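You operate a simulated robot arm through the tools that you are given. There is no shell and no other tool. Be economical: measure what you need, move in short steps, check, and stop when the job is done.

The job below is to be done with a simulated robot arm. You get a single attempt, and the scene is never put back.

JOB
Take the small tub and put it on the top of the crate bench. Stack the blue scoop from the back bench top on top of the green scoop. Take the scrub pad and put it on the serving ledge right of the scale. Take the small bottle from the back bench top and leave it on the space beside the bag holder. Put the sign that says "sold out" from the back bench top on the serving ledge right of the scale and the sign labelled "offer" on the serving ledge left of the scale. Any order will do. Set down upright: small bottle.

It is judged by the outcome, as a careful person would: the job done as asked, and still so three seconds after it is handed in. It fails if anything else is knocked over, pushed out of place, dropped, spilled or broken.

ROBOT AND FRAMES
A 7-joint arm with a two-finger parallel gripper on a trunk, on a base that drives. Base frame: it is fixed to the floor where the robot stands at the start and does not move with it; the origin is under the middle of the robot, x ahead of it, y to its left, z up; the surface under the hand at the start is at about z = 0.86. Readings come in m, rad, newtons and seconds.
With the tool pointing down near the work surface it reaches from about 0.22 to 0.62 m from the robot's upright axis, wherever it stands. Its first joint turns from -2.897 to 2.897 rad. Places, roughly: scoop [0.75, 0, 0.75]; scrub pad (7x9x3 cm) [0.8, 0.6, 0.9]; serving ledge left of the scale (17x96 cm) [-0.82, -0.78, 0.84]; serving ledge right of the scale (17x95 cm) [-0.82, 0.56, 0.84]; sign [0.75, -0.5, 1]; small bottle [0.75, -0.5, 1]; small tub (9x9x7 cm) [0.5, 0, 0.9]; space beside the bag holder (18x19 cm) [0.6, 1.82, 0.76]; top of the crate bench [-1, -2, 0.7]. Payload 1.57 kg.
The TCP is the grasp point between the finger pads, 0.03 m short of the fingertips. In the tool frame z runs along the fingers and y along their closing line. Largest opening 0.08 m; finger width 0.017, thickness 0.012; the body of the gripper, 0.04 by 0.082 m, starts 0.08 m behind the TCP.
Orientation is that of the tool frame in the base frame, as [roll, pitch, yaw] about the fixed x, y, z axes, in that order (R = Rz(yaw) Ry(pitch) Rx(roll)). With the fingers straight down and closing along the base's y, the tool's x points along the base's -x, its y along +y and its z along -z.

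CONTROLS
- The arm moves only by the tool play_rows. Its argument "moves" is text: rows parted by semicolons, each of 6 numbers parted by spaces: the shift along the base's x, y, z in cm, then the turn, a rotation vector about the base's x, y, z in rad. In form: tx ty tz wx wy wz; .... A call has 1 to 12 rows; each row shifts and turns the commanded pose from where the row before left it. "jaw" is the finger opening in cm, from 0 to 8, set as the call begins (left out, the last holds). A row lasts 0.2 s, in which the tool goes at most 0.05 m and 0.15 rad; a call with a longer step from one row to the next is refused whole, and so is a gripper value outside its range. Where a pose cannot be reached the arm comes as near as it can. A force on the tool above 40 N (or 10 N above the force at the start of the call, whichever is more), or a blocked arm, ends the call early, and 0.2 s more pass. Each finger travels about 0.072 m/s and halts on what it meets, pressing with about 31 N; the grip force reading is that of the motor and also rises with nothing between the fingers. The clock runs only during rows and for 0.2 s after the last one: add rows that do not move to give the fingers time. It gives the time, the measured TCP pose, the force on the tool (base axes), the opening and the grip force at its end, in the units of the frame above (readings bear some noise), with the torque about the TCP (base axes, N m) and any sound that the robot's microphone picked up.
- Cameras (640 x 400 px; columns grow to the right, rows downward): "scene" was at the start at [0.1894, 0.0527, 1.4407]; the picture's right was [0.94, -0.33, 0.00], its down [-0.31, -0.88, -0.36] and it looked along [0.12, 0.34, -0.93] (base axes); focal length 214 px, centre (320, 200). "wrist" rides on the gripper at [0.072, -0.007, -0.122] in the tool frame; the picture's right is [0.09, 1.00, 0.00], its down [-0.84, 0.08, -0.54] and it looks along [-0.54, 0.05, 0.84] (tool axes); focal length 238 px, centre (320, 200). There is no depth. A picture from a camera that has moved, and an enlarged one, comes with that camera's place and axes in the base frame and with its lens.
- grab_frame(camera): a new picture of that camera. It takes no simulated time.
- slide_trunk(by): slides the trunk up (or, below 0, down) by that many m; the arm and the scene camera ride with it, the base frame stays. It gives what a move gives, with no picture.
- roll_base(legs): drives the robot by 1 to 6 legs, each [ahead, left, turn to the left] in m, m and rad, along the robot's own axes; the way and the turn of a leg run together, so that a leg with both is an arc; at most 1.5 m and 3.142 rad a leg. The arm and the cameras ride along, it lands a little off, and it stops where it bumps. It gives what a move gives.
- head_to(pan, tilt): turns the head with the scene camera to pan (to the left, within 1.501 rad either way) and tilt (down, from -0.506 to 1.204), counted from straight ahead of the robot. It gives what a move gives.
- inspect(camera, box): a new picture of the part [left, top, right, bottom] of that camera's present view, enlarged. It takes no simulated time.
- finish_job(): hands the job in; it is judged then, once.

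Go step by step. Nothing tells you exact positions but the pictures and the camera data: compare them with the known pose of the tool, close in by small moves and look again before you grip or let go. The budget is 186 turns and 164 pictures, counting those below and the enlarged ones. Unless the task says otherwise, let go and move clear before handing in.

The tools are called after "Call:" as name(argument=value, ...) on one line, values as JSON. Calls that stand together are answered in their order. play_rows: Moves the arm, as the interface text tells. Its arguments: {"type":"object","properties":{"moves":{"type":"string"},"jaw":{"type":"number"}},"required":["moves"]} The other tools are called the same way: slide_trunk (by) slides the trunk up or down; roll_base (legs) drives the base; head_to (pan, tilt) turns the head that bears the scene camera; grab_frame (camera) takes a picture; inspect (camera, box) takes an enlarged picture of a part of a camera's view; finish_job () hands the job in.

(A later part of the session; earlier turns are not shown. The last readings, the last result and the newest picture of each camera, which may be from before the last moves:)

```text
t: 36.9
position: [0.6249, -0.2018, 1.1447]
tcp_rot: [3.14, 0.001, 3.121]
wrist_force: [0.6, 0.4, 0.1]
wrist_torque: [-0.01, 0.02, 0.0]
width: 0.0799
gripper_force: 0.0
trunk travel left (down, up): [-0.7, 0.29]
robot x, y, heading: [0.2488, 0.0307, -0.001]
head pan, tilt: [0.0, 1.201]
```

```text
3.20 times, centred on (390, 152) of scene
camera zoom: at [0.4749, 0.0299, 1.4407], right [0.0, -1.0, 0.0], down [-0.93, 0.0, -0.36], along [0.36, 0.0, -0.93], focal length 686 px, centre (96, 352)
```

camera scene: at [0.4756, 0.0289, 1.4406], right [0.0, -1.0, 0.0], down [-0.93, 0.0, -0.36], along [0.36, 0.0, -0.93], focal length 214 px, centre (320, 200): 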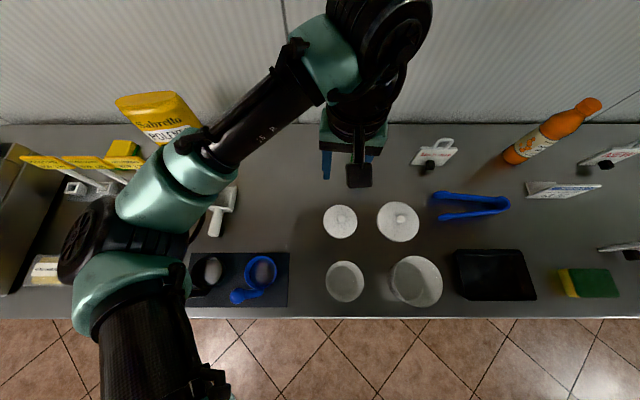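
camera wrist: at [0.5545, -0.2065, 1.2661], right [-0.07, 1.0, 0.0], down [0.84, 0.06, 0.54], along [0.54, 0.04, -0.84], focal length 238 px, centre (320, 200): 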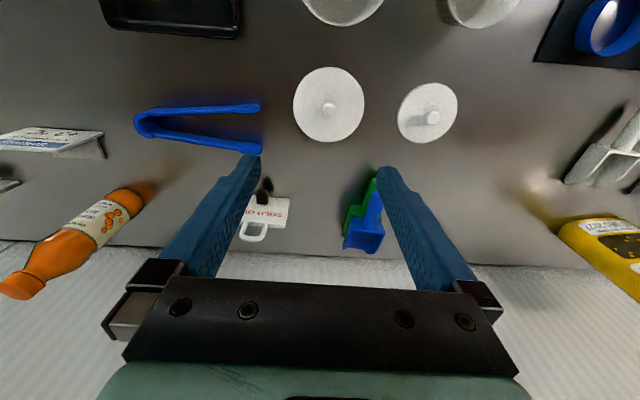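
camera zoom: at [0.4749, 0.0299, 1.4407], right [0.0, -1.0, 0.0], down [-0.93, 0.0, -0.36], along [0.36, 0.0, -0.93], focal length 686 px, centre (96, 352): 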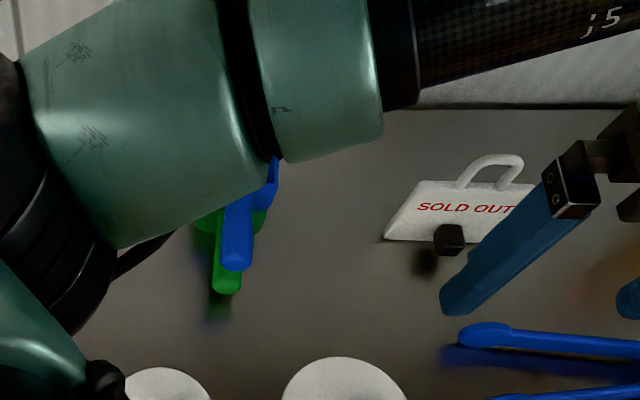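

The stack sits well. Next, SOLD OUT sign – zooming in on it.

Call:
inspect(camera="wrist", box=[220, 150, 420, 275])

Call:
play_rows(moves="-4 2 0 0 0 0;-4 3 0 0 0 0;-4 4 0 0 0 0;-2 4 0 0 0 0;0 0 0 0 0 0")

Call:
inspect(camera="scene", box=[390, 100, 490, 180])

Call:
inspect(camera="wrist", box=[130, 130, 330, 255])

```text
3.20 times, centred on (320, 212) of wrist
camera zoom: at [0.5545, -0.2065, 1.2661], right [-0.07, 1.0, 0.0], down [0.84, 0.06, 0.54], along [0.54, 0.04, -0.84], focal length 763 px, centre (320, 160)
```

zoom: 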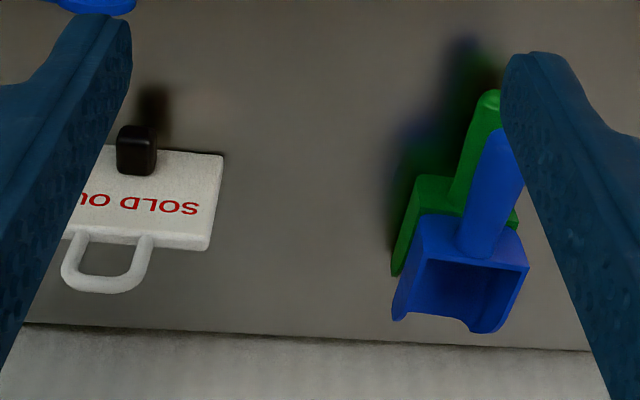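

```text
refused: row 3 steps farther than a row can; nothing moved
```

```text
5.00 times, centred on (440, 140) of scene
camera zoom: at [0.4749, 0.0299, 1.4407], right [0.0, -1.0, 0.0], down [-0.93, 0.0, -0.36], along [0.36, 0.0, -0.93], focal length 1072 px, centre (-280, 500)
```

zoom: 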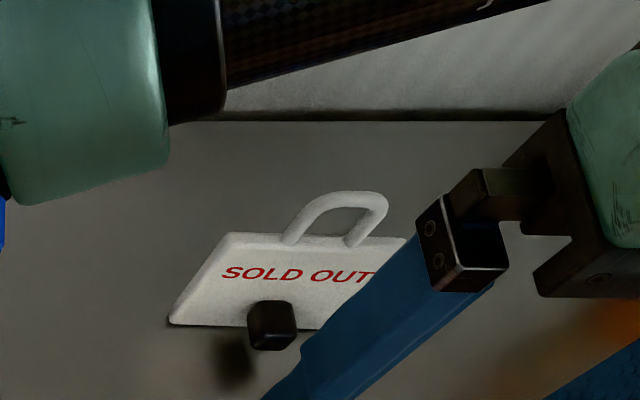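

```text
3.20 times, centred on (230, 192) of wrist
camera zoom: at [0.5545, -0.2065, 1.2661], right [-0.07, 1.0, 0.0], down [0.84, 0.06, 0.54], along [0.54, 0.04, -0.84], focal length 763 px, centre (608, 224)
```

zoom: 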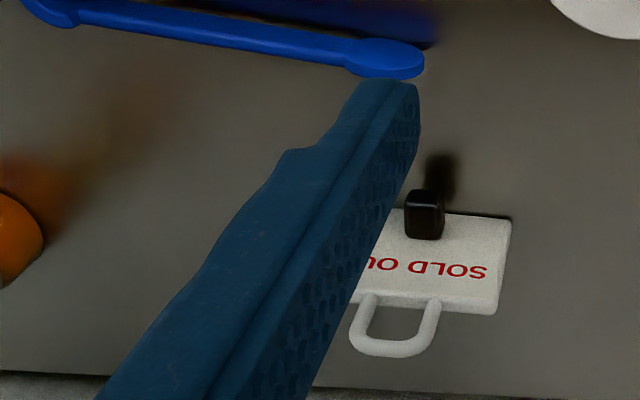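

The sign stands upright at x≈0.816, loop top about (0.816,-0.293,0.985). I'll shift the base right and rotate the gripper 90° to pinch it by the loop/top edge.

Call:
roll_base(legs=[[0, -0.22, 0]])

Call:
play_rows(moves="0 2 0 0 0 0.15;0 2 0 0 0 0.15;0 2 0 0 0 0.15;0 2 0 0 0 0.15;0 2 0 0 0 0.15;0 2 0 0 0 0.15;0 1 0 0 0 0.15;0 0 0 0 0 0.15;0 0 0 0 0 0.15;0 0 0 0 0 0.15;0 0 0 0 0 0.09;0 0 0 0 0 0")

Call:
grab_frame(camera="wrist")

Call:
grab_frame(camera="scene")

```text
t: 38.5
position: [0.6258, -0.4217, 1.1442]
tcp_rot: [-3.14, -0.001, 3.12]
wrist_force: [0.8, -0.3, 0.1]
wrist_torque: [0.0, 0.03, 0.01]
width: 0.0799
gripper_force: 0.1
trunk travel left (down, up): [-0.7, 0.29]
robot x, y, heading: [0.2478, -0.1865, 0.001]
head pan, tilt: [0.0, 1.201]
```

```text
t: 41.1
position: [0.6258, -0.2902, 1.1448]
tcp_rot: [3.141, 0.0, -1.572]
wrist_force: [0.0, 0.2, -0.5]
wrist_torque: [-0.05, 0.01, -0.03]
width: 0.08
gripper_force: 0.0
trunk travel left (down, up): [-0.7, 0.29]
robot x, y, heading: [0.2496, -0.1902, 0.003]
head pan, tilt: [0.0, 1.201]
```

```text
120 pictures are left
camera wrist: at [0.6332, -0.3625, 1.2657], right [-1.0, -0.09, 0.0], down [-0.08, 0.84, 0.54], along [-0.05, 0.54, -0.84], focal length 238 px, centre (320, 200)
```

wrist: 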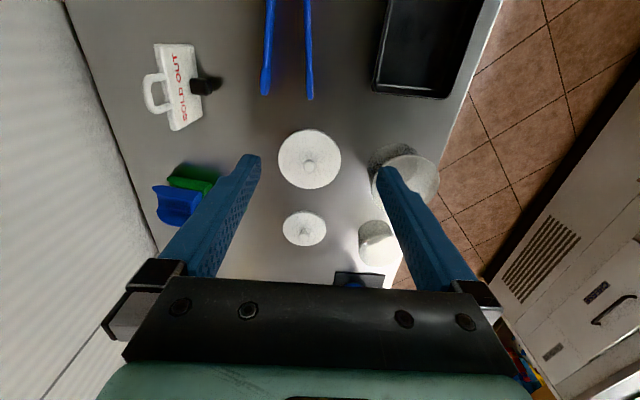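

```text
119 pictures are left
camera scene: at [0.4747, -0.1897, 1.4407], right [0.0, -1.0, 0.0], down [-0.93, 0.0, -0.36], along [0.36, 0.0, -0.93], focal length 214 px, centre (320, 200)
```

scene: 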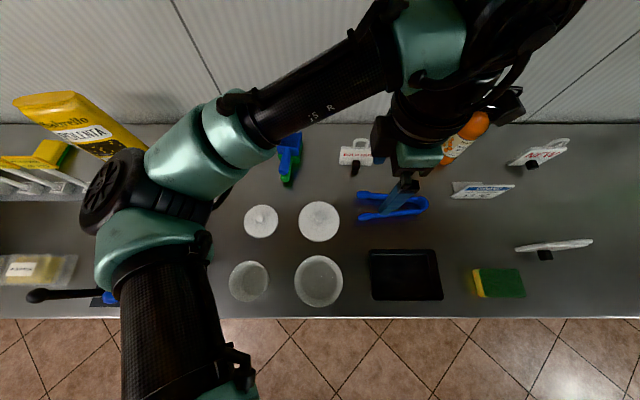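

Call:
play_rows(moves="4.5 0 -1 0 0 0;4.5 0 -1 0 0 0;4.5 0 -1 0 0 0;4.5 0 -1 0 0 0;1 -0.3 -2 0 0 0;0 0 -2 0 0 0;0 0 0 0 0 0")

Call:
grab_frame(camera="wrist")

Call:
inspect(camera="scene", box=[290, 90, 490, 215])

```text
t: 42.7
position: [0.8158, -0.2935, 1.0636]
tcp_rot: [-3.14, 0.0, -1.573]
wrist_force: [-0.8, 0.5, -0.1]
wrist_torque: [-0.01, -0.01, 0.06]
width: 0.0803
gripper_force: 0.1
trunk travel left (down, up): [-0.7, 0.29]
robot x, y, heading: [0.2455, -0.1893, 0.0]
head pan, tilt: [0.0, 1.201]
```

```text
118 pictures are left
camera wrist: at [0.823, -0.3651, 1.1853], right [-1.0, -0.09, 0.0], down [-0.08, 0.84, 0.54], along [-0.05, 0.54, -0.84], focal length 238 px, centre (320, 200)
```

wrist: 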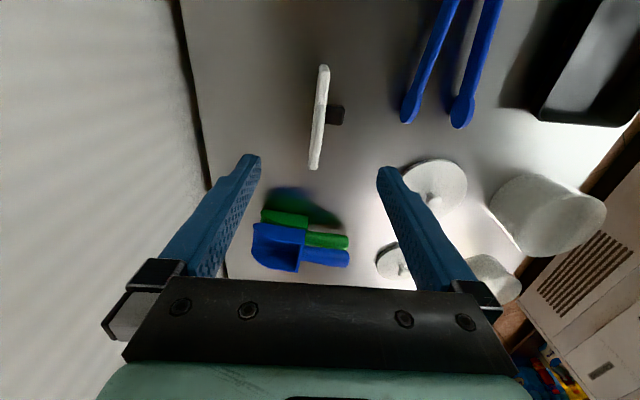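

```text
3.20 times, centred on (390, 152) of scene
camera zoom: at [0.4746, -0.1896, 1.4407], right [0.0, -1.0, 0.0], down [-0.93, 0.0, -0.36], along [0.36, 0.0, -0.93], focal length 686 px, centre (96, 352)
```

zoom: 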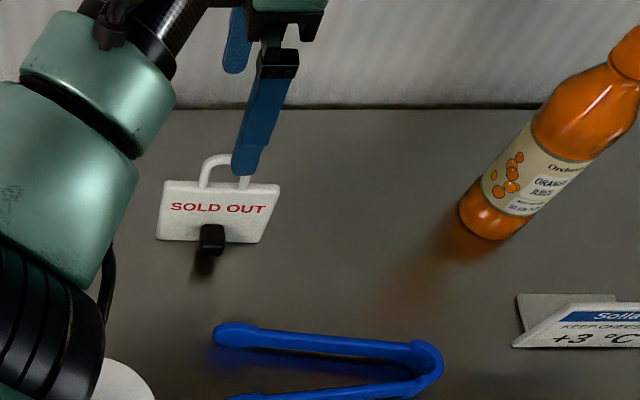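

Centred. Descending over the loop and top edge.

Call:
play_rows(moves="0.2 -0.2 -4 0 0 0;0 0 -3 0 0 0;0 0 -2 0 0 0;0 0 -1.3 0 0 0;0 0 0 0 0 0")

Call:
grab_frame(camera="wrist")

Call:
inspect(camera="scene", box=[290, 90, 490, 215])

```text
t: 43.9
position: [0.8179, -0.2954, 0.9613]
tcp_rot: [-3.14, -0.001, -1.573]
wrist_force: [-0.3, -1.3, 0.3]
wrist_torque: [0.0, 0.01, 0.0]
width: 0.0801
gripper_force: 0.1
trunk travel left (down, up): [-0.7, 0.29]
robot x, y, heading: [0.2447, -0.1879, -0.0]
head pan, tilt: [0.0, 1.201]
```

```text
116 pictures are left
camera wrist: at [0.8247, -0.3671, 1.0825], right [-1.0, -0.09, 0.0], down [-0.08, 0.84, 0.54], along [-0.05, 0.54, -0.84], focal length 238 px, centre (320, 200)
```

wrist: 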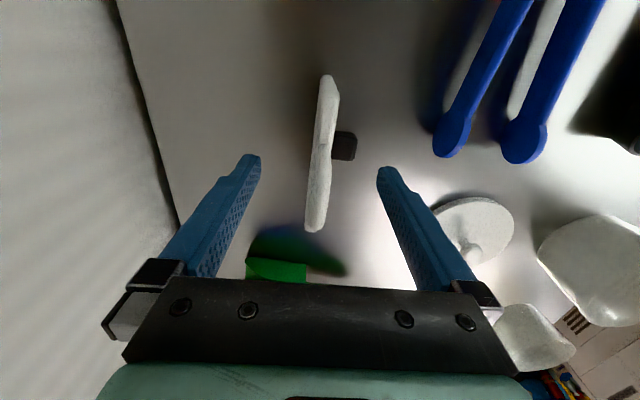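

```text
3.20 times, centred on (390, 152) of scene
camera zoom: at [0.4747, -0.1897, 1.4407], right [0.0, -1.0, 0.0], down [-0.93, 0.0, -0.36], along [0.36, 0.0, -0.93], focal length 686 px, centre (96, 352)
```

zoom: 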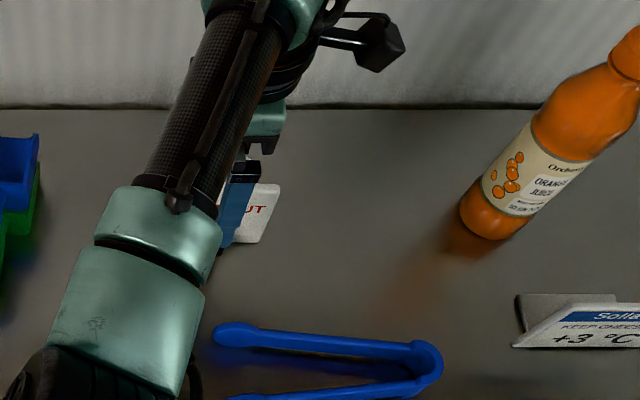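

Call:
play_rows(moves="0 0 0 0 0 0;0 0 0 0 0 0;0 0 0 0 0 0;0 0 0 0 0 0;0 0 0 0 0 0", jaw=0)

Call:
play_rows(moves="0 0 1 0 0 0;0 0 2 0 0 0;0 0 0 0 0 0")

Call:
grab_frame(camera="wrist")

```text
t: 45.1
position: [0.8172, -0.2948, 0.9617]
tcp_rot: [3.14, -0.001, -1.574]
wrist_force: [-0.3, -0.8, 0.2]
wrist_torque: [0.01, -0.03, 0.02]
width: 0.0102
gripper_force: 28.1
trunk travel left (down, up): [-0.7, 0.29]
robot x, y, heading: [0.2447, -0.1879, -0.0]
head pan, tilt: [0.0, 1.201]
```

```text
t: 45.9
position: [0.8186, -0.2947, 0.9937]
tcp_rot: [3.141, 0.0, -1.573]
wrist_force: [-0.2, 0.4, -0.4]
wrist_torque: [0.01, 0.0, 0.01]
width: 0.0102
gripper_force: 28.2
trunk travel left (down, up): [-0.7, 0.29]
robot x, y, heading: [0.2486, -0.1894, 0.002]
head pan, tilt: [0.0, 1.201]
```

```text
114 pictures are left
camera wrist: at [0.8254, -0.3669, 1.1131], right [-1.0, -0.09, 0.0], down [-0.08, 0.84, 0.54], along [-0.05, 0.54, -0.84], focal length 238 px, centre (320, 200)
```

wrist: 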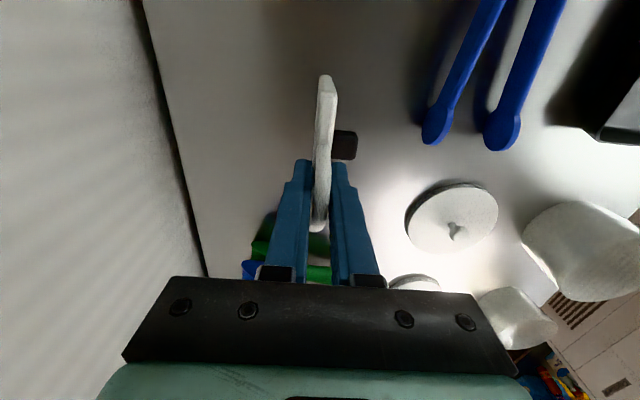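

Sign is held. Raising, retracting, backing away and turning toward the serving ledge.

Call:
play_rows(moves="0 0 4.5 0 0 0;0 0 4.5 0 0 0;0 0 4.5 0 0 0;0 0 4 0 0 0;-4.5 1 0 0 0 0;-4.5 1 0 0 0 0;-4.5 1 0 0 0 0;-4.5 1 0 0 0 0;0 0 0 0 0 0")

Call:
roll_base(legs=[[-0.4, 0, 0]])

Call:
head_to(pan=0.3, tilt=0.8)

Call:
grab_frame(camera="scene")

```text
t: 47.9
position: [0.6373, -0.2543, 1.1649]
tcp_rot: [3.141, -0.001, -1.573]
wrist_force: [-0.5, -0.7, -1.2]
wrist_torque: [-0.01, -0.01, 0.01]
width: 0.0104
gripper_force: 28.5
trunk travel left (down, up): [-0.7, 0.29]
robot x, y, heading: [0.2452, -0.1874, 0.0]
head pan, tilt: [0.0, 1.201]
```

```text
t: 50.4
position: [0.237, -0.2553, 1.1662]
tcp_rot: [-3.141, -0.001, -1.574]
wrist_force: [-0.1, 0.1, -1.1]
wrist_torque: [0.0, 0.0, -0.04]
width: 0.0105
gripper_force: 28.3
trunk travel left (down, up): [-0.7, 0.29]
robot x, y, heading: [-0.1521, -0.1921, -0.003]
head pan, tilt: [0.0, 1.201]
```

```text
t: 51.3
position: [0.2379, -0.2538, 1.1652]
tcp_rot: [-3.14, 0.001, -1.574]
wrist_force: [1.0, -0.5, -1.2]
wrist_torque: [0.0, 0.01, -0.03]
width: 0.01
gripper_force: 28.4
trunk travel left (down, up): [-0.7, 0.29]
robot x, y, heading: [-0.1533, -0.1878, -0.001]
head pan, tilt: [0.3, 0.799]
```

```text
113 pictures are left
camera scene: at [0.0965, -0.1659, 1.4683], right [0.29, -0.96, 0.0], down [-0.69, -0.21, -0.7], along [0.67, 0.2, -0.72], focal length 214 px, centre (320, 200)
```

scene: 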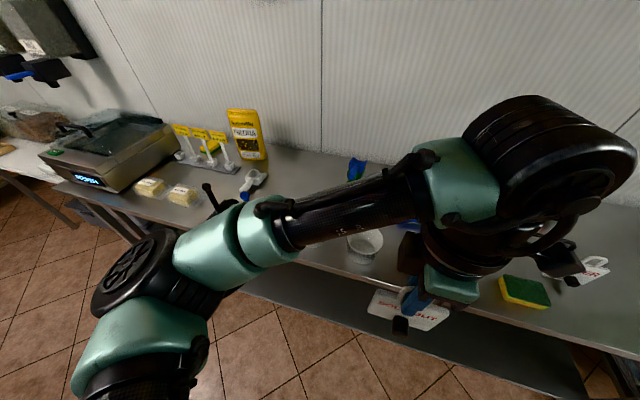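

Call:
roll_base(legs=[[0, 0, 1.2]])

Call:
head_to(pan=1.2, tilt=0.6)

Call:
grab_frame(camera="scene")

Call:
head_to(pan=0.4, tilt=0.5)

Call:
grab_frame(camera="scene")

```text
t: 54.7
position: [0.0531, 0.1482, 1.1659]
tcp_rot: [3.141, 0.002, -0.383]
wrist_force: [-0.5, -0.2, -0.7]
wrist_torque: [-0.01, 0.01, 0.01]
width: 0.0103
gripper_force: 28.2
trunk travel left (down, up): [-0.7, 0.29]
robot x, y, heading: [-0.1504, -0.1897, 1.188]
head pan, tilt: [0.3, 0.799]
```

```text
t: 55.9
position: [0.0536, 0.1482, 1.1653]
tcp_rot: [-3.141, -0.001, -0.383]
wrist_force: [0.7, -0.3, -0.8]
wrist_torque: [-0.01, -0.02, 0.01]
width: 0.0102
gripper_force: 28.5
trunk travel left (down, up): [-0.7, 0.29]
robot x, y, heading: [-0.1544, -0.191, 1.184]
head pan, tilt: [1.201, 0.6]
```

```text
112 pictures are left
camera scene: at [-0.1519, 0.0292, 1.4852], right [0.68, 0.73, 0.0], down [0.41, -0.39, -0.82], along [-0.6, 0.56, -0.57], focal length 214 px, centre (320, 200)
```

scene: 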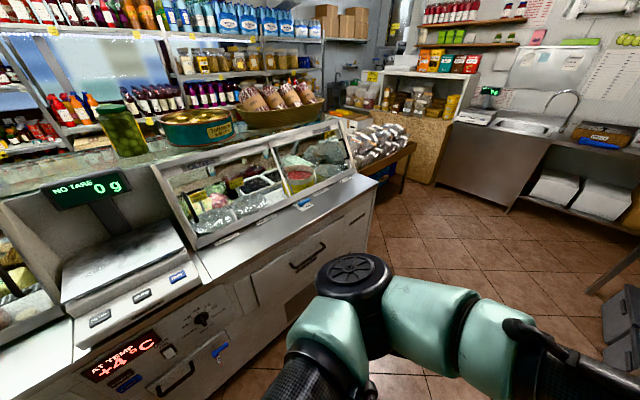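

```text
t: 57.0
position: [0.0531, 0.1481, 1.1662]
tcp_rot: [3.141, 0.0, -0.382]
wrist_force: [-0.6, 0.4, -1.6]
wrist_torque: [0.02, 0.01, -0.01]
width: 0.0102
gripper_force: 28.2
trunk travel left (down, up): [-0.7, 0.29]
robot x, y, heading: [-0.1509, -0.1905, 1.193]
head pan, tilt: [0.4, 0.499]
```

```text
111 pictures are left
camera scene: at [-0.0892, 0.0597, 1.4943], right [1.0, 0.02, 0.0], down [0.01, -0.48, -0.88], along [-0.02, 0.88, -0.48], focal length 214 px, centre (320, 200)
```

scene: 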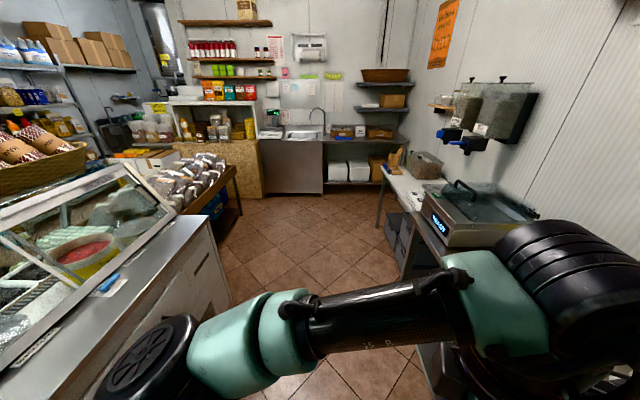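

The right-hand ledge is the flat strip in front of the glass (front edge x≈-0.74, from y≈0.08). I'll face it.

Call:
roll_base(legs=[[0, 0, 1.95], [0, -0.45, 0]])

Call:
head_to(pan=-0.2, tilt=0.9)

Call:
grab_frame(camera="scene")

Call:
grab_frame(camera="wrist")

```text
t: 64.4
position: [-0.5398, 0.3277, 1.1654]
tcp_rot: [3.141, 0.0, 1.565]
wrist_force: [0.1, -0.6, -1.6]
wrist_torque: [0.0, -0.04, 0.03]
width: 0.0102
gripper_force: 28.8
trunk travel left (down, up): [-0.7, 0.29]
robot x, y, heading: [-0.151, 0.2584, 3.135]
head pan, tilt: [0.4, 0.499]
```

```text
t: 65.4
position: [-0.5399, 0.3264, 1.1661]
tcp_rot: [-3.141, 0.0, 1.566]
wrist_force: [0.0, -0.8, -1.7]
wrist_torque: [-0.01, 0.04, -0.02]
width: 0.0101
gripper_force: 28.8
trunk travel left (down, up): [-0.7, 0.29]
robot x, y, heading: [-0.147, 0.2623, 3.137]
head pan, tilt: [-0.201, 0.901]
```

```text
110 pictures are left
camera scene: at [-0.3939, 0.276, 1.4605], right [0.2, 0.98, 0.0], down [0.77, -0.16, -0.62], along [-0.61, 0.13, -0.78], focal length 214 px, centre (320, 200)
```

scene: 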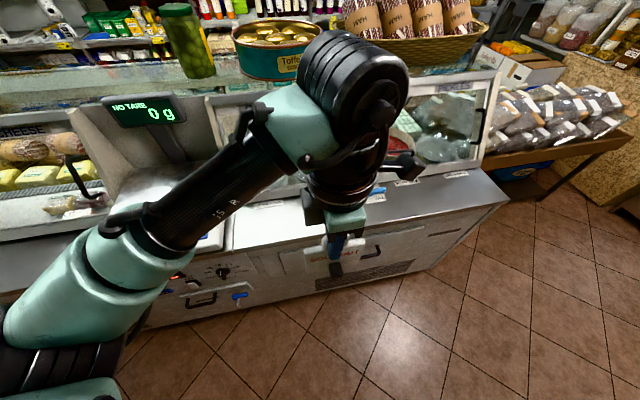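

```text
109 pictures are left
camera wrist: at [-0.5456, 0.3983, 1.2872], right [1.0, 0.09, 0.0], down [0.07, -0.84, 0.54], along [0.05, -0.54, -0.84], focal length 238 px, centre (320, 200)
```

wrist: 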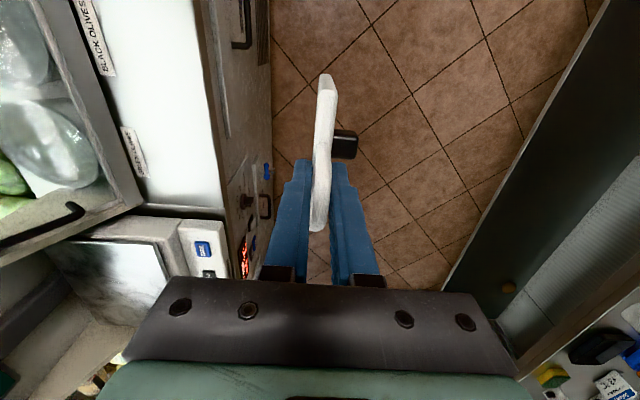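

Ledge is clear near y≈0.3. Driving closer and reaching over it.

Call:
roll_base(legs=[[0.14, 0, 0]])

Call:
play_rows(moves="-4 0 0 0 0 0;-4 0 -1 0 0 0;-4 0 -3 0 0 0;-2 0 -4 0 0 0;0 0 -4 0 0 0;0 0 0 0 0 0")

Call:
grab_frame(camera="wrist")

Call:
grab_frame(camera="scene")

```text
t: 66.7
position: [-0.6818, 0.3264, 1.1658]
tcp_rot: [3.141, 0.0, 1.569]
wrist_force: [0.1, 0.2, -1.5]
wrist_torque: [0.01, -0.01, 0.03]
width: 0.0103
gripper_force: 28.4
trunk travel left (down, up): [-0.7, 0.29]
robot x, y, heading: [-0.2917, 0.2614, 3.142]
head pan, tilt: [-0.201, 0.901]
```

```text
t: 68.1
position: [-0.8227, 0.3271, 1.0457]
tcp_rot: [3.14, 0.0, 1.567]
wrist_force: [0.4, -0.1, -1.3]
wrist_torque: [0.03, 0.02, 0.03]
width: 0.0102
gripper_force: 28.6
trunk travel left (down, up): [-0.7, 0.29]
robot x, y, heading: [-0.2889, 0.263, 3.14]
head pan, tilt: [-0.201, 0.901]
```

```text
108 pictures are left
camera wrist: at [-0.8271, 0.3991, 1.1663], right [1.0, 0.09, 0.0], down [0.07, -0.84, 0.54], along [0.05, -0.54, -0.84], focal length 238 px, centre (320, 200)
```

wrist: 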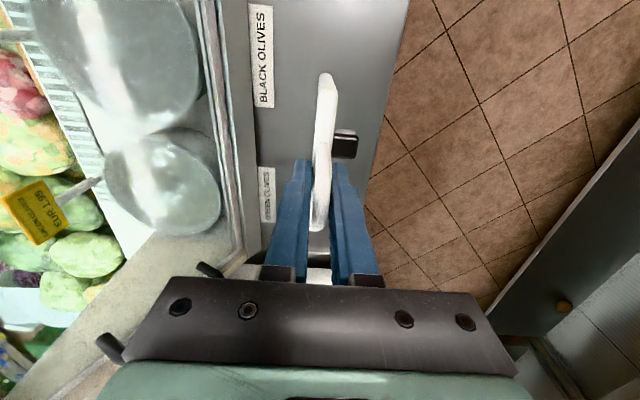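

```text
107 pictures are left
camera scene: at [-0.5354, 0.2761, 1.4605], right [0.2, 0.98, 0.0], down [0.77, -0.16, -0.62], along [-0.61, 0.13, -0.78], focal length 214 px, centre (320, 200)
```

scene: 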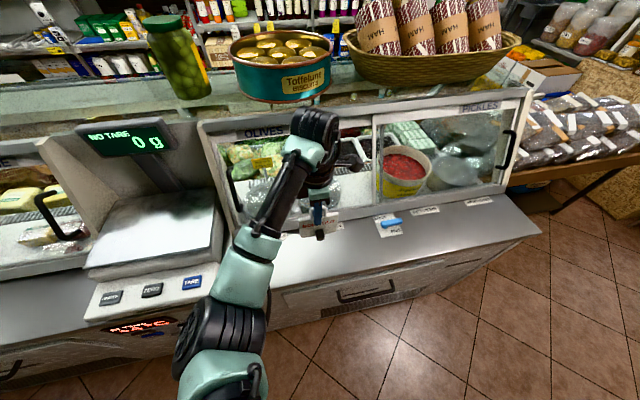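

Lowering onto the ledge.

Call:
play_rows(moves="0 0 -3 0 0 0;0 0 -3 0 0 0;0 0 -2 0 0 0;0 0 -1.2 0 0 0;0 0 0 0 0 0")

Call:
play_rows(moves="0 0 -0.4 0 0 0;0 0 -0.4 0 0 0;0 0 0 0 0 0")

Call:
play_rows(moves="0 0 -0.3 0 0 0;0 0 0 0 0 0")

```text
t: 69.3
position: [-0.8219, 0.3258, 0.9535]
tcp_rot: [-3.141, -0.001, 1.567]
wrist_force: [0.2, 1.0, -1.0]
wrist_torque: [-0.01, -0.03, -0.04]
width: 0.0104
gripper_force: 27.9
trunk travel left (down, up): [-0.7, 0.29]
robot x, y, heading: [-0.291, 0.2655, 3.135]
head pan, tilt: [-0.201, 0.901]
```

```text
t: 70.1
position: [-0.8218, 0.3268, 0.9452]
tcp_rot: [-3.141, -0.001, 1.567]
wrist_force: [-0.1, 0.1, -1.1]
wrist_torque: [0.0, 0.02, 0.01]
width: 0.0107
gripper_force: 28.1
trunk travel left (down, up): [-0.7, 0.29]
robot x, y, heading: [-0.2904, 0.2565, 3.137]
head pan, tilt: [-0.201, 0.901]
```

```text
t: 70.7
position: [-0.8221, 0.3261, 0.9417]
tcp_rot: [3.142, 0.0, 1.569]
wrist_force: [0.0, -0.9, -1.2]
wrist_torque: [-0.04, 0.02, 0.01]
width: 0.0104
gripper_force: 28.3
trunk travel left (down, up): [-0.7, 0.29]
robot x, y, heading: [-0.2905, 0.26, 3.142]
head pan, tilt: [-0.201, 0.901]
```

Call:
play_rows(moves="0 0 -0.2 0 0 0;0 0 0 0 0 0")

Call:
play_rows(moves="0 0 -0.2 0 0 0;0 0 0 0 0 0")

Call:
grab_frame(camera="wrist")

Call:
inspect(camera="scene", box=[260, 170, 420, 270])

```text
t: 71.3
position: [-0.8216, 0.3268, 0.9406]
tcp_rot: [3.141, 0.001, 1.566]
wrist_force: [-0.4, 0.9, -1.2]
wrist_torque: [-0.01, 0.0, 0.02]
width: 0.01
gripper_force: 28.7
trunk travel left (down, up): [-0.7, 0.29]
robot x, y, heading: [-0.2881, 0.2638, 3.137]
head pan, tilt: [-0.201, 0.901]
```

```text
t: 71.9
position: [-0.8227, 0.3268, 0.9411]
tcp_rot: [-3.139, 0.001, 1.568]
wrist_force: [0.6, 1.4, 10.0]
wrist_torque: [-0.4, -0.04, 0.06]
width: 0.0103
gripper_force: 28.4
trunk travel left (down, up): [-0.7, 0.29]
robot x, y, heading: [-0.2899, 0.2579, 3.137]
head pan, tilt: [-0.201, 0.901]
```

```text
106 pictures are left
camera wrist: at [-0.8269, 0.3985, 1.0618], right [1.0, 0.09, 0.0], down [0.08, -0.84, 0.54], along [0.05, -0.54, -0.84], focal length 238 px, centre (320, 200)
```

wrist: 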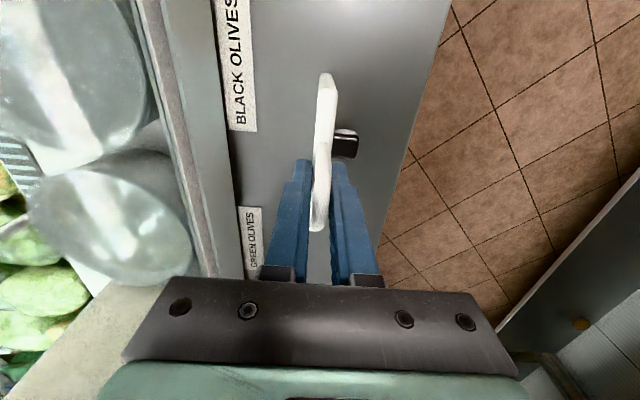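

```text
4.00 times, centred on (340, 220) of scene
camera zoom: at [-0.5342, 0.2763, 1.4609], right [0.2, 0.98, 0.0], down [0.77, -0.16, -0.62], along [-0.61, 0.13, -0.78], focal length 858 px, centre (240, 120)
```

zoom: 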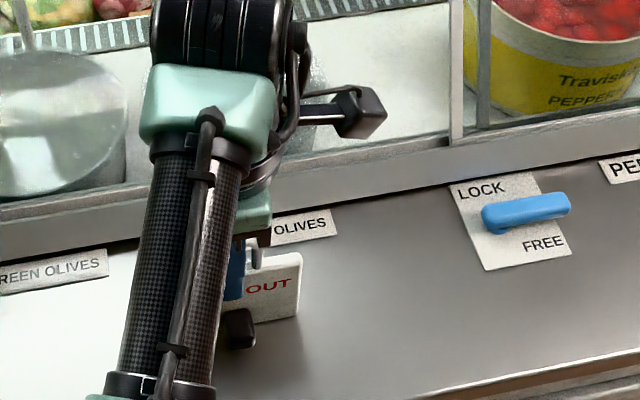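

Contact felt. Releasing and rising straight up.

Call:
play_rows(moves="0 0 0.1 0 0 0;0 0 0 0 0 0")

Call:
play_rows(moves="0 0 0 0 0 0;0 0 0 0 0 0;0 0 0 0 0 0;0 0 2 0 0 0;0 0 4 0 0 0;0 0 4 0 0 0;0 0 4 0 0 0;4 0 4 0 0 0;0 0 0 0 0 0", jaw=5)

Call:
grab_frame(camera="wrist")

Call:
grab_frame(camera="scene")

```text
t: 72.5
position: [-0.8208, 0.3269, 0.9402]
tcp_rot: [-3.139, 0.0, 1.564]
wrist_force: [-1.2, 0.8, 8.7]
wrist_torque: [-0.37, 0.1, -0.03]
width: 0.0099
gripper_force: 28.5
trunk travel left (down, up): [-0.7, 0.29]
robot x, y, heading: [-0.2923, 0.2609, 3.138]
head pan, tilt: [-0.201, 0.901]
```

```text
refused: row 8 steps farther than a row can; nothing moved
```

```text
104 pictures are left
camera wrist: at [-0.8267, 0.3984, 1.0618], right [1.0, 0.09, 0.0], down [0.07, -0.84, 0.54], along [0.05, -0.54, -0.84], focal length 238 px, centre (320, 200)
```

wrist: 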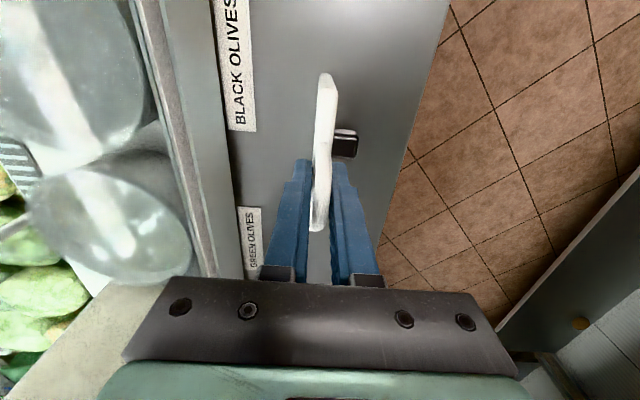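

```text
103 pictures are left
camera scene: at [-0.5346, 0.2763, 1.4607], right [0.2, 0.98, 0.0], down [0.77, -0.16, -0.62], along [-0.61, 0.13, -0.78], focal length 214 px, centre (320, 200)
```

scene: 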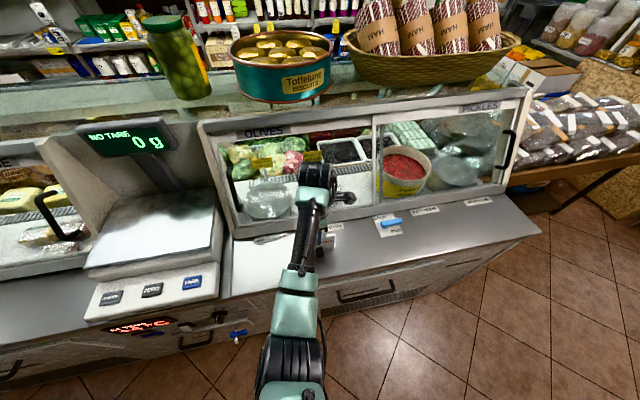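

Call:
play_rows(moves="0 0 0 0 0 0;0 0 0 0 0 0;0 0 0 0 0 0;0 0 2 0 0 0;0 0 4 0 0 0;0 0 4 0 0 0;0 0 4 0 0 0;3 0 4 0 0 0;4 0 2 0 0 0;4 0 2 0 0 0;4 0 0 0 0 0;0 0 0 0 0 0", jaw=5)

Call:
grab_frame(camera="scene")

```text
t: 75.1
position: [-0.6713, 0.3271, 1.1585]
tcp_rot: [3.14, 0.0, 1.567]
wrist_force: [-0.8, 0.6, 0.6]
wrist_torque: [0.04, -0.04, 0.0]
width: 0.0501
gripper_force: 0.1
trunk travel left (down, up): [-0.7, 0.29]
robot x, y, heading: [-0.2918, 0.2627, 3.135]
head pan, tilt: [-0.201, 0.901]
```

```text
102 pictures are left
camera scene: at [-0.5357, 0.2763, 1.4604], right [0.2, 0.98, 0.0], down [0.77, -0.16, -0.62], along [-0.61, 0.13, -0.78], focal length 214 px, centre (320, 200)
```

scene: 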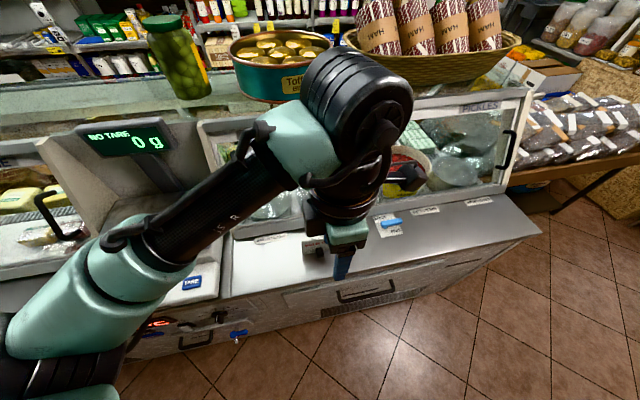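

Sign placed on the right ledge. Now back to the bench for the OFFER sign (≈(0.556,-0.745)).

Call:
roll_base(legs=[[-0.15, 0, 0], [0, 0, -3.13], [0.1, -0.95, 0]])

Call:
head_to(pan=-0.3, tilt=0.8)

Call:
grab_frame(camera="scene")

Call:
grab_frame(camera="wrist")

```text
t: 88.4
position: [0.3432, -0.7503, 1.1593]
tcp_rot: [3.141, 0.0, -1.566]
wrist_force: [0.4, -0.1, 0.1]
wrist_torque: [0.01, 0.02, 0.03]
width: 0.0497
gripper_force: 0.0
trunk travel left (down, up): [-0.7, 0.29]
robot x, y, heading: [-0.0381, -0.685, 0.006]
head pan, tilt: [-0.201, 0.901]
```

```text
t: 89.1
position: [0.3416, -0.7508, 1.1598]
tcp_rot: [3.14, 0.002, -1.566]
wrist_force: [-0.2, 0.2, -0.7]
wrist_torque: [-0.01, -0.03, 0.0]
width: 0.0501
gripper_force: 0.0
trunk travel left (down, up): [-0.7, 0.29]
robot x, y, heading: [-0.0367, -0.6863, 0.001]
head pan, tilt: [-0.3, 0.799]
```

```text
101 pictures are left
camera scene: at [0.2111, -0.7097, 1.4684], right [-0.29, -0.96, 0.0], down [-0.69, 0.21, -0.7], along [0.67, -0.2, -0.72], focal length 214 px, centre (320, 200)
```

scene: 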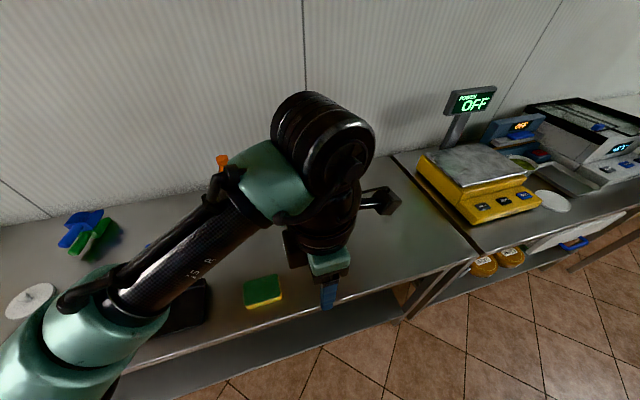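

```text
100 pictures are left
camera wrist: at [0.35, -0.8224, 1.2808], right [-1.0, -0.1, 0.0], down [-0.08, 0.84, 0.54], along [-0.05, 0.54, -0.84], focal length 238 px, centre (320, 200)
```

wrist: 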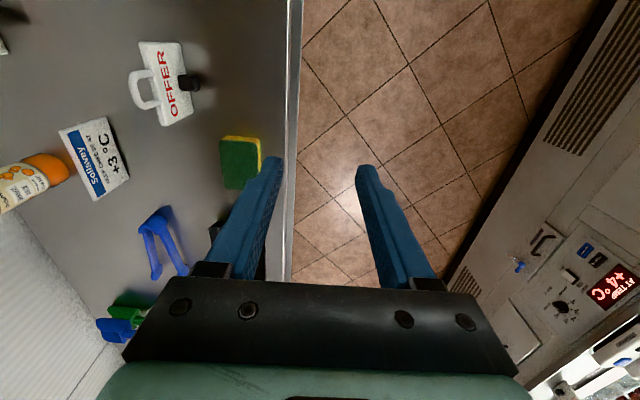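

OFFER sign stands square at about (0.556,-0.755). Approaching the same way.

Call:
roll_base(legs=[[0.12, 0, 0]])

Call:
play_rows(moves="4 0 -2 0 0 0;4 0 -2 0 0 0;1.3 -0.4 -3 0 0 0;0 0 -2 0 0 0;0 0 0 0 0 0", jaw=8)

Call:
grab_frame(camera="wrist")

Call:
grab_frame(camera="scene")

```text
t: 90.3
position: [0.4617, -0.7503, 1.1591]
tcp_rot: [-3.142, -0.001, -1.565]
wrist_force: [0.5, 0.5, -0.1]
wrist_torque: [0.0, 0.0, -0.04]
width: 0.05
gripper_force: 0.1
trunk travel left (down, up): [-0.7, 0.29]
robot x, y, heading: [0.0845, -0.6892, 0.002]
head pan, tilt: [-0.3, 0.799]
```

```text
t: 91.5
position: [0.5537, -0.7535, 1.069]
tcp_rot: [3.141, 0.0, -1.565]
wrist_force: [-0.3, -0.2, 0.4]
wrist_torque: [0.0, 0.01, 0.03]
width: 0.08
gripper_force: 0.0
trunk travel left (down, up): [-0.7, 0.29]
robot x, y, heading: [0.0814, -0.6878, 0.006]
head pan, tilt: [-0.3, 0.799]
```

```text
99 pictures are left
camera wrist: at [0.5625, -0.8262, 1.1903], right [-1.0, -0.1, 0.0], down [-0.08, 0.84, 0.54], along [-0.05, 0.54, -0.84], focal length 238 px, centre (320, 200)
```

wrist: 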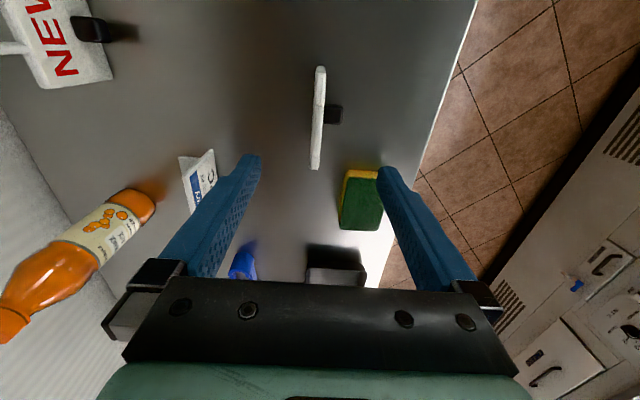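

```text
98 pictures are left
camera scene: at [0.33, -0.7089, 1.4684], right [-0.29, -0.96, 0.0], down [-0.69, 0.21, -0.7], along [0.67, -0.2, -0.72], focal length 214 px, centre (320, 200)
```

scene: 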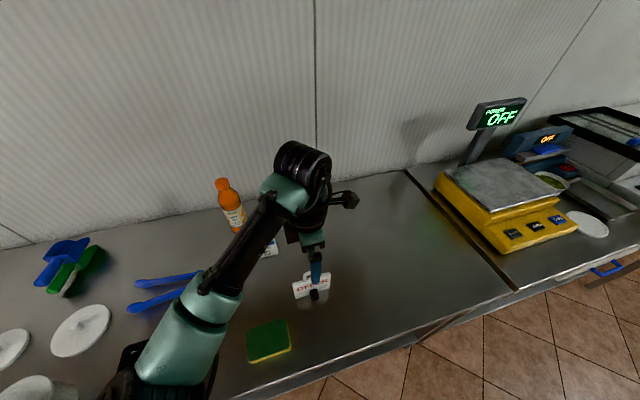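

Call:
play_rows(moves="0.6 -0.2 -4 0 0 0;0 0 -3 0 0 0;0 0 -2 0 0 0;0 0 -1.8 0 0 0;0 0 0 0 0 0")

Call:
grab_frame(camera="wrist")

```text
t: 92.7
position: [0.5605, -0.7547, 0.961]
tcp_rot: [3.141, 0.0, -1.565]
wrist_force: [0.1, 0.8, 0.3]
wrist_torque: [-0.02, 0.0, 0.02]
width: 0.0801
gripper_force: 0.1
trunk travel left (down, up): [-0.7, 0.29]
robot x, y, heading: [0.0825, -0.686, -0.0]
head pan, tilt: [-0.3, 0.799]
```

```text
97 pictures are left
camera wrist: at [0.5682, -0.8273, 1.0822], right [-1.0, -0.1, 0.0], down [-0.08, 0.84, 0.54], along [-0.05, 0.54, -0.84], focal length 238 px, centre (320, 200)
```

wrist: 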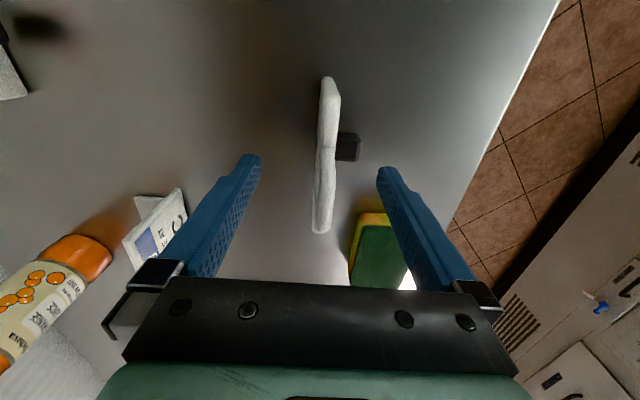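

Call:
play_rows(moves="0 0 0 0 0 0;0 0 0 0 0 0;0 0 0 0 0 0;0 0 0 0 0 0;0 0 0 0 0 0", jaw=0)

Call:
play_rows(moves="0 0 1 0 0 0;0 0 3 0 0 0;0 0 4 0 0 0;0 0 4 0 0 0;0 0 4 0 0 0;0 0 4 0 0 0;-4 0 0 0 0 0;-4 0 0 0 0 0;-1 0 0 0 0 0;0 0 0 0 0 0")

Call:
grab_frame(camera="wrist")

```text
t: 93.9
position: [0.5605, -0.7556, 0.9613]
tcp_rot: [3.141, 0.001, -1.565]
wrist_force: [-0.6, 0.0, -0.4]
wrist_torque: [0.02, 0.0, 0.01]
width: 0.0103
gripper_force: 27.8
trunk travel left (down, up): [-0.7, 0.29]
robot x, y, heading: [0.0808, -0.687, 0.006]
head pan, tilt: [-0.3, 0.799]
```

```text
t: 96.1
position: [0.4711, -0.7552, 1.1621]
tcp_rot: [3.141, 0.0, -1.566]
wrist_force: [-0.5, 0.0, -1.6]
wrist_torque: [-0.01, 0.03, 0.02]
width: 0.0102
gripper_force: 28.0
trunk travel left (down, up): [-0.7, 0.29]
robot x, y, heading: [0.0816, -0.6866, 0.004]
head pan, tilt: [-0.3, 0.799]
```

```text
96 pictures are left
camera wrist: at [0.4776, -0.8275, 1.2831], right [-1.0, -0.1, 0.0], down [-0.08, 0.84, 0.54], along [-0.05, 0.54, -0.84], focal length 238 px, centre (320, 200)
```

wrist: 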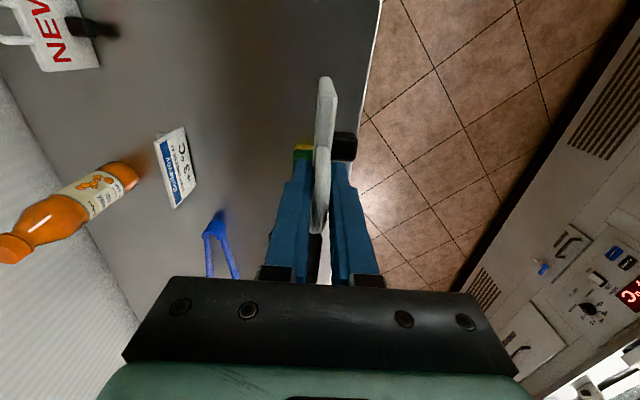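

Held. Turning to the left-hand ledge.

Call:
roll_base(legs=[[-0.22, 0, 0], [0, 0, 3.138]])

Call:
head_to(pan=0.1, tilt=0.9)

Call:
grab_frame(camera="scene")

Call:
grab_frame(camera="wrist")

```text
t: 105.1
position: [-0.5239, -0.6174, 1.1615]
tcp_rot: [3.141, 0.0, 1.572]
wrist_force: [0.0, -0.4, -0.9]
wrist_torque: [-0.01, 0.02, -0.04]
width: 0.0102
gripper_force: 28.1
trunk travel left (down, up): [-0.7, 0.29]
robot x, y, heading: [-0.1354, -0.6889, -3.136]
head pan, tilt: [-0.3, 0.799]
```

```text
t: 106.0
position: [-0.5253, -0.6166, 1.1621]
tcp_rot: [-3.141, -0.001, 1.572]
wrist_force: [-0.2, 0.1, -1.5]
wrist_torque: [0.02, 0.04, -0.01]
width: 0.0099
gripper_force: 28.2
trunk travel left (down, up): [-0.7, 0.29]
robot x, y, heading: [-0.1393, -0.688, -3.137]
head pan, tilt: [0.099, 0.901]
```

```text
95 pictures are left
camera scene: at [-0.3811, -0.6959, 1.4605], right [-0.1, 0.99, 0.0], down [0.78, 0.08, -0.62], along [-0.62, -0.06, -0.78], focal length 214 px, centre (320, 200)
```

scene: 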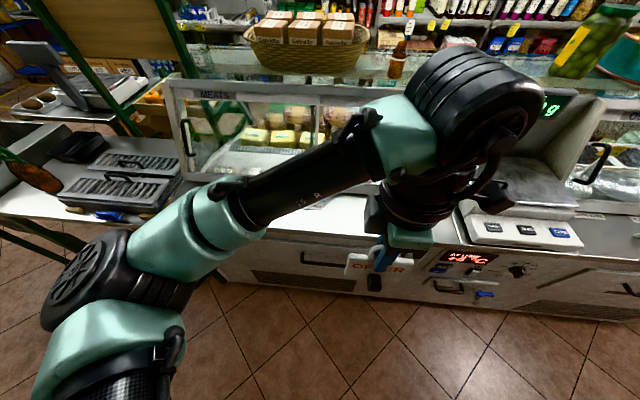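

```text
94 pictures are left
camera wrist: at [-0.5309, -0.5458, 1.2831], right [1.0, 0.09, 0.0], down [0.08, -0.84, 0.54], along [0.05, -0.54, -0.84], focal length 238 px, centre (320, 200)
```

wrist: 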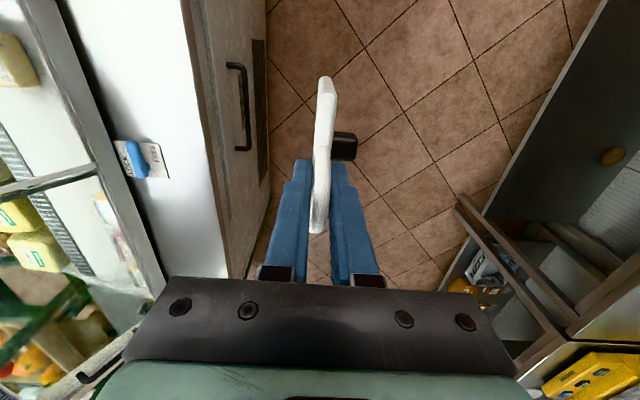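

The ledge is clear at y≈-0.617; lock lever is at y≈-0.76, well away. Moving in.

Call:
roll_base(legs=[[0.15, 0, 0]])

Call:
play_rows(moves="-4 0 0 0 0 0;-4 0 -1 0 0 0;-4 0.5 -3 0 0 0;-2.5 0.5 -4 0 0 0;0 0 -4 0 0 0;0 0 -4 0 0 0;0 0 -3 0 0 0;0 0 0 0 0 0")

Call:
grab_frame(camera="wrist")

```text
t: 107.4
position: [-0.6755, -0.6178, 1.1597]
tcp_rot: [3.141, 0.0, 1.573]
wrist_force: [-0.6, 0.5, -1.0]
wrist_torque: [-0.01, 0.01, -0.01]
width: 0.0103
gripper_force: 27.8
trunk travel left (down, up): [-0.7, 0.29]
robot x, y, heading: [-0.2897, -0.6909, -3.139]
head pan, tilt: [0.099, 0.901]
```

```text
refused: row 3 steps farther than a row can; nothing moved
```

```text
93 pictures are left
camera wrist: at [-0.6811, -0.5464, 1.283], right [1.0, 0.09, 0.0], down [0.08, -0.84, 0.54], along [0.05, -0.54, -0.84], focal length 238 px, centre (320, 200)
```

wrist: 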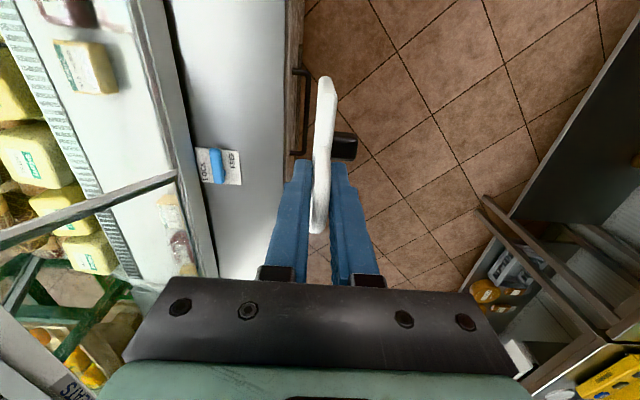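

Call:
play_rows(moves="-4 0 0 0 0 0;-4 0 -1 0 0 0;-3.5 0 -3 0 0 0;-3 0 -3 0 0 0;0 0 -4 0 0 0;0 0 -4 0 0 0;0 0 -4 0 0 0;0 0 0 0 0 0")

Call:
grab_frame(camera="wrist")

```text
t: 109.2
position: [-0.8193, -0.6187, 0.9715]
tcp_rot: [3.141, -0.001, 1.572]
wrist_force: [-0.6, 0.1, -1.4]
wrist_torque: [-0.01, -0.01, 0.01]
width: 0.0101
gripper_force: 27.9
trunk travel left (down, up): [-0.7, 0.29]
robot x, y, heading: [-0.2838, -0.6853, -3.135]
head pan, tilt: [0.099, 0.901]
```

```text
92 pictures are left
camera wrist: at [-0.825, -0.5471, 1.0927], right [1.0, 0.09, 0.0], down [0.08, -0.84, 0.54], along [0.05, -0.54, -0.84], focal length 238 px, centre (320, 200)
```

wrist: 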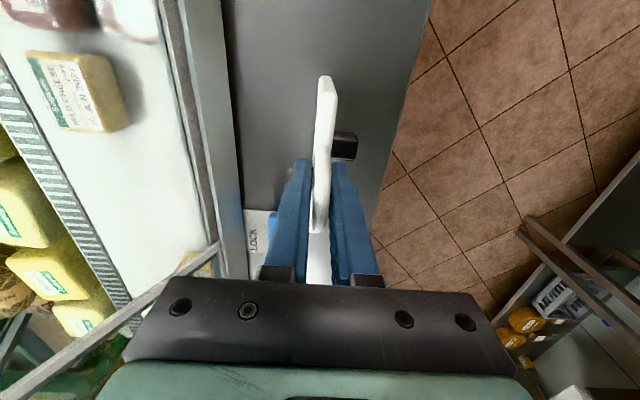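

Call:
play_rows(moves="0 0 -2 0 0 0;0 0 -0.7 0 0 0;0 0 0 0 0 0")

Call:
play_rows(moves="0 0 -0.25 0 0 0;0 0 0 0 0 0")

Call:
play_rows(moves="0 0 -0.2 0 0 0;0 0 0 0 0 0")

```text
t: 110.0
position: [-0.8189, -0.6188, 0.9437]
tcp_rot: [3.142, -0.001, 1.572]
wrist_force: [0.2, 0.1, -1.3]
wrist_torque: [-0.01, 0.03, 0.0]
width: 0.0103
gripper_force: 28.1
trunk travel left (down, up): [-0.7, 0.29]
robot x, y, heading: [-0.2883, -0.6885, -3.142]
head pan, tilt: [0.099, 0.901]
```

```text
t: 110.6
position: [-0.8177, -0.619, 0.9415]
tcp_rot: [-3.141, 0.0, 1.572]
wrist_force: [0.3, -0.2, -1.2]
wrist_torque: [0.04, -0.03, -0.01]
width: 0.01
gripper_force: 28.2
trunk travel left (down, up): [-0.7, 0.29]
robot x, y, heading: [-0.2858, -0.6883, -3.136]
head pan, tilt: [0.099, 0.901]
```

```text
t: 111.2
position: [-0.8181, -0.6194, 0.9401]
tcp_rot: [-3.141, 0.001, 1.574]
wrist_force: [-0.9, -0.5, 1.2]
wrist_torque: [-0.14, 0.03, 0.02]
width: 0.0101
gripper_force: 27.7
trunk travel left (down, up): [-0.7, 0.29]
robot x, y, heading: [-0.2877, -0.6866, -3.139]
head pan, tilt: [0.099, 0.901]
```

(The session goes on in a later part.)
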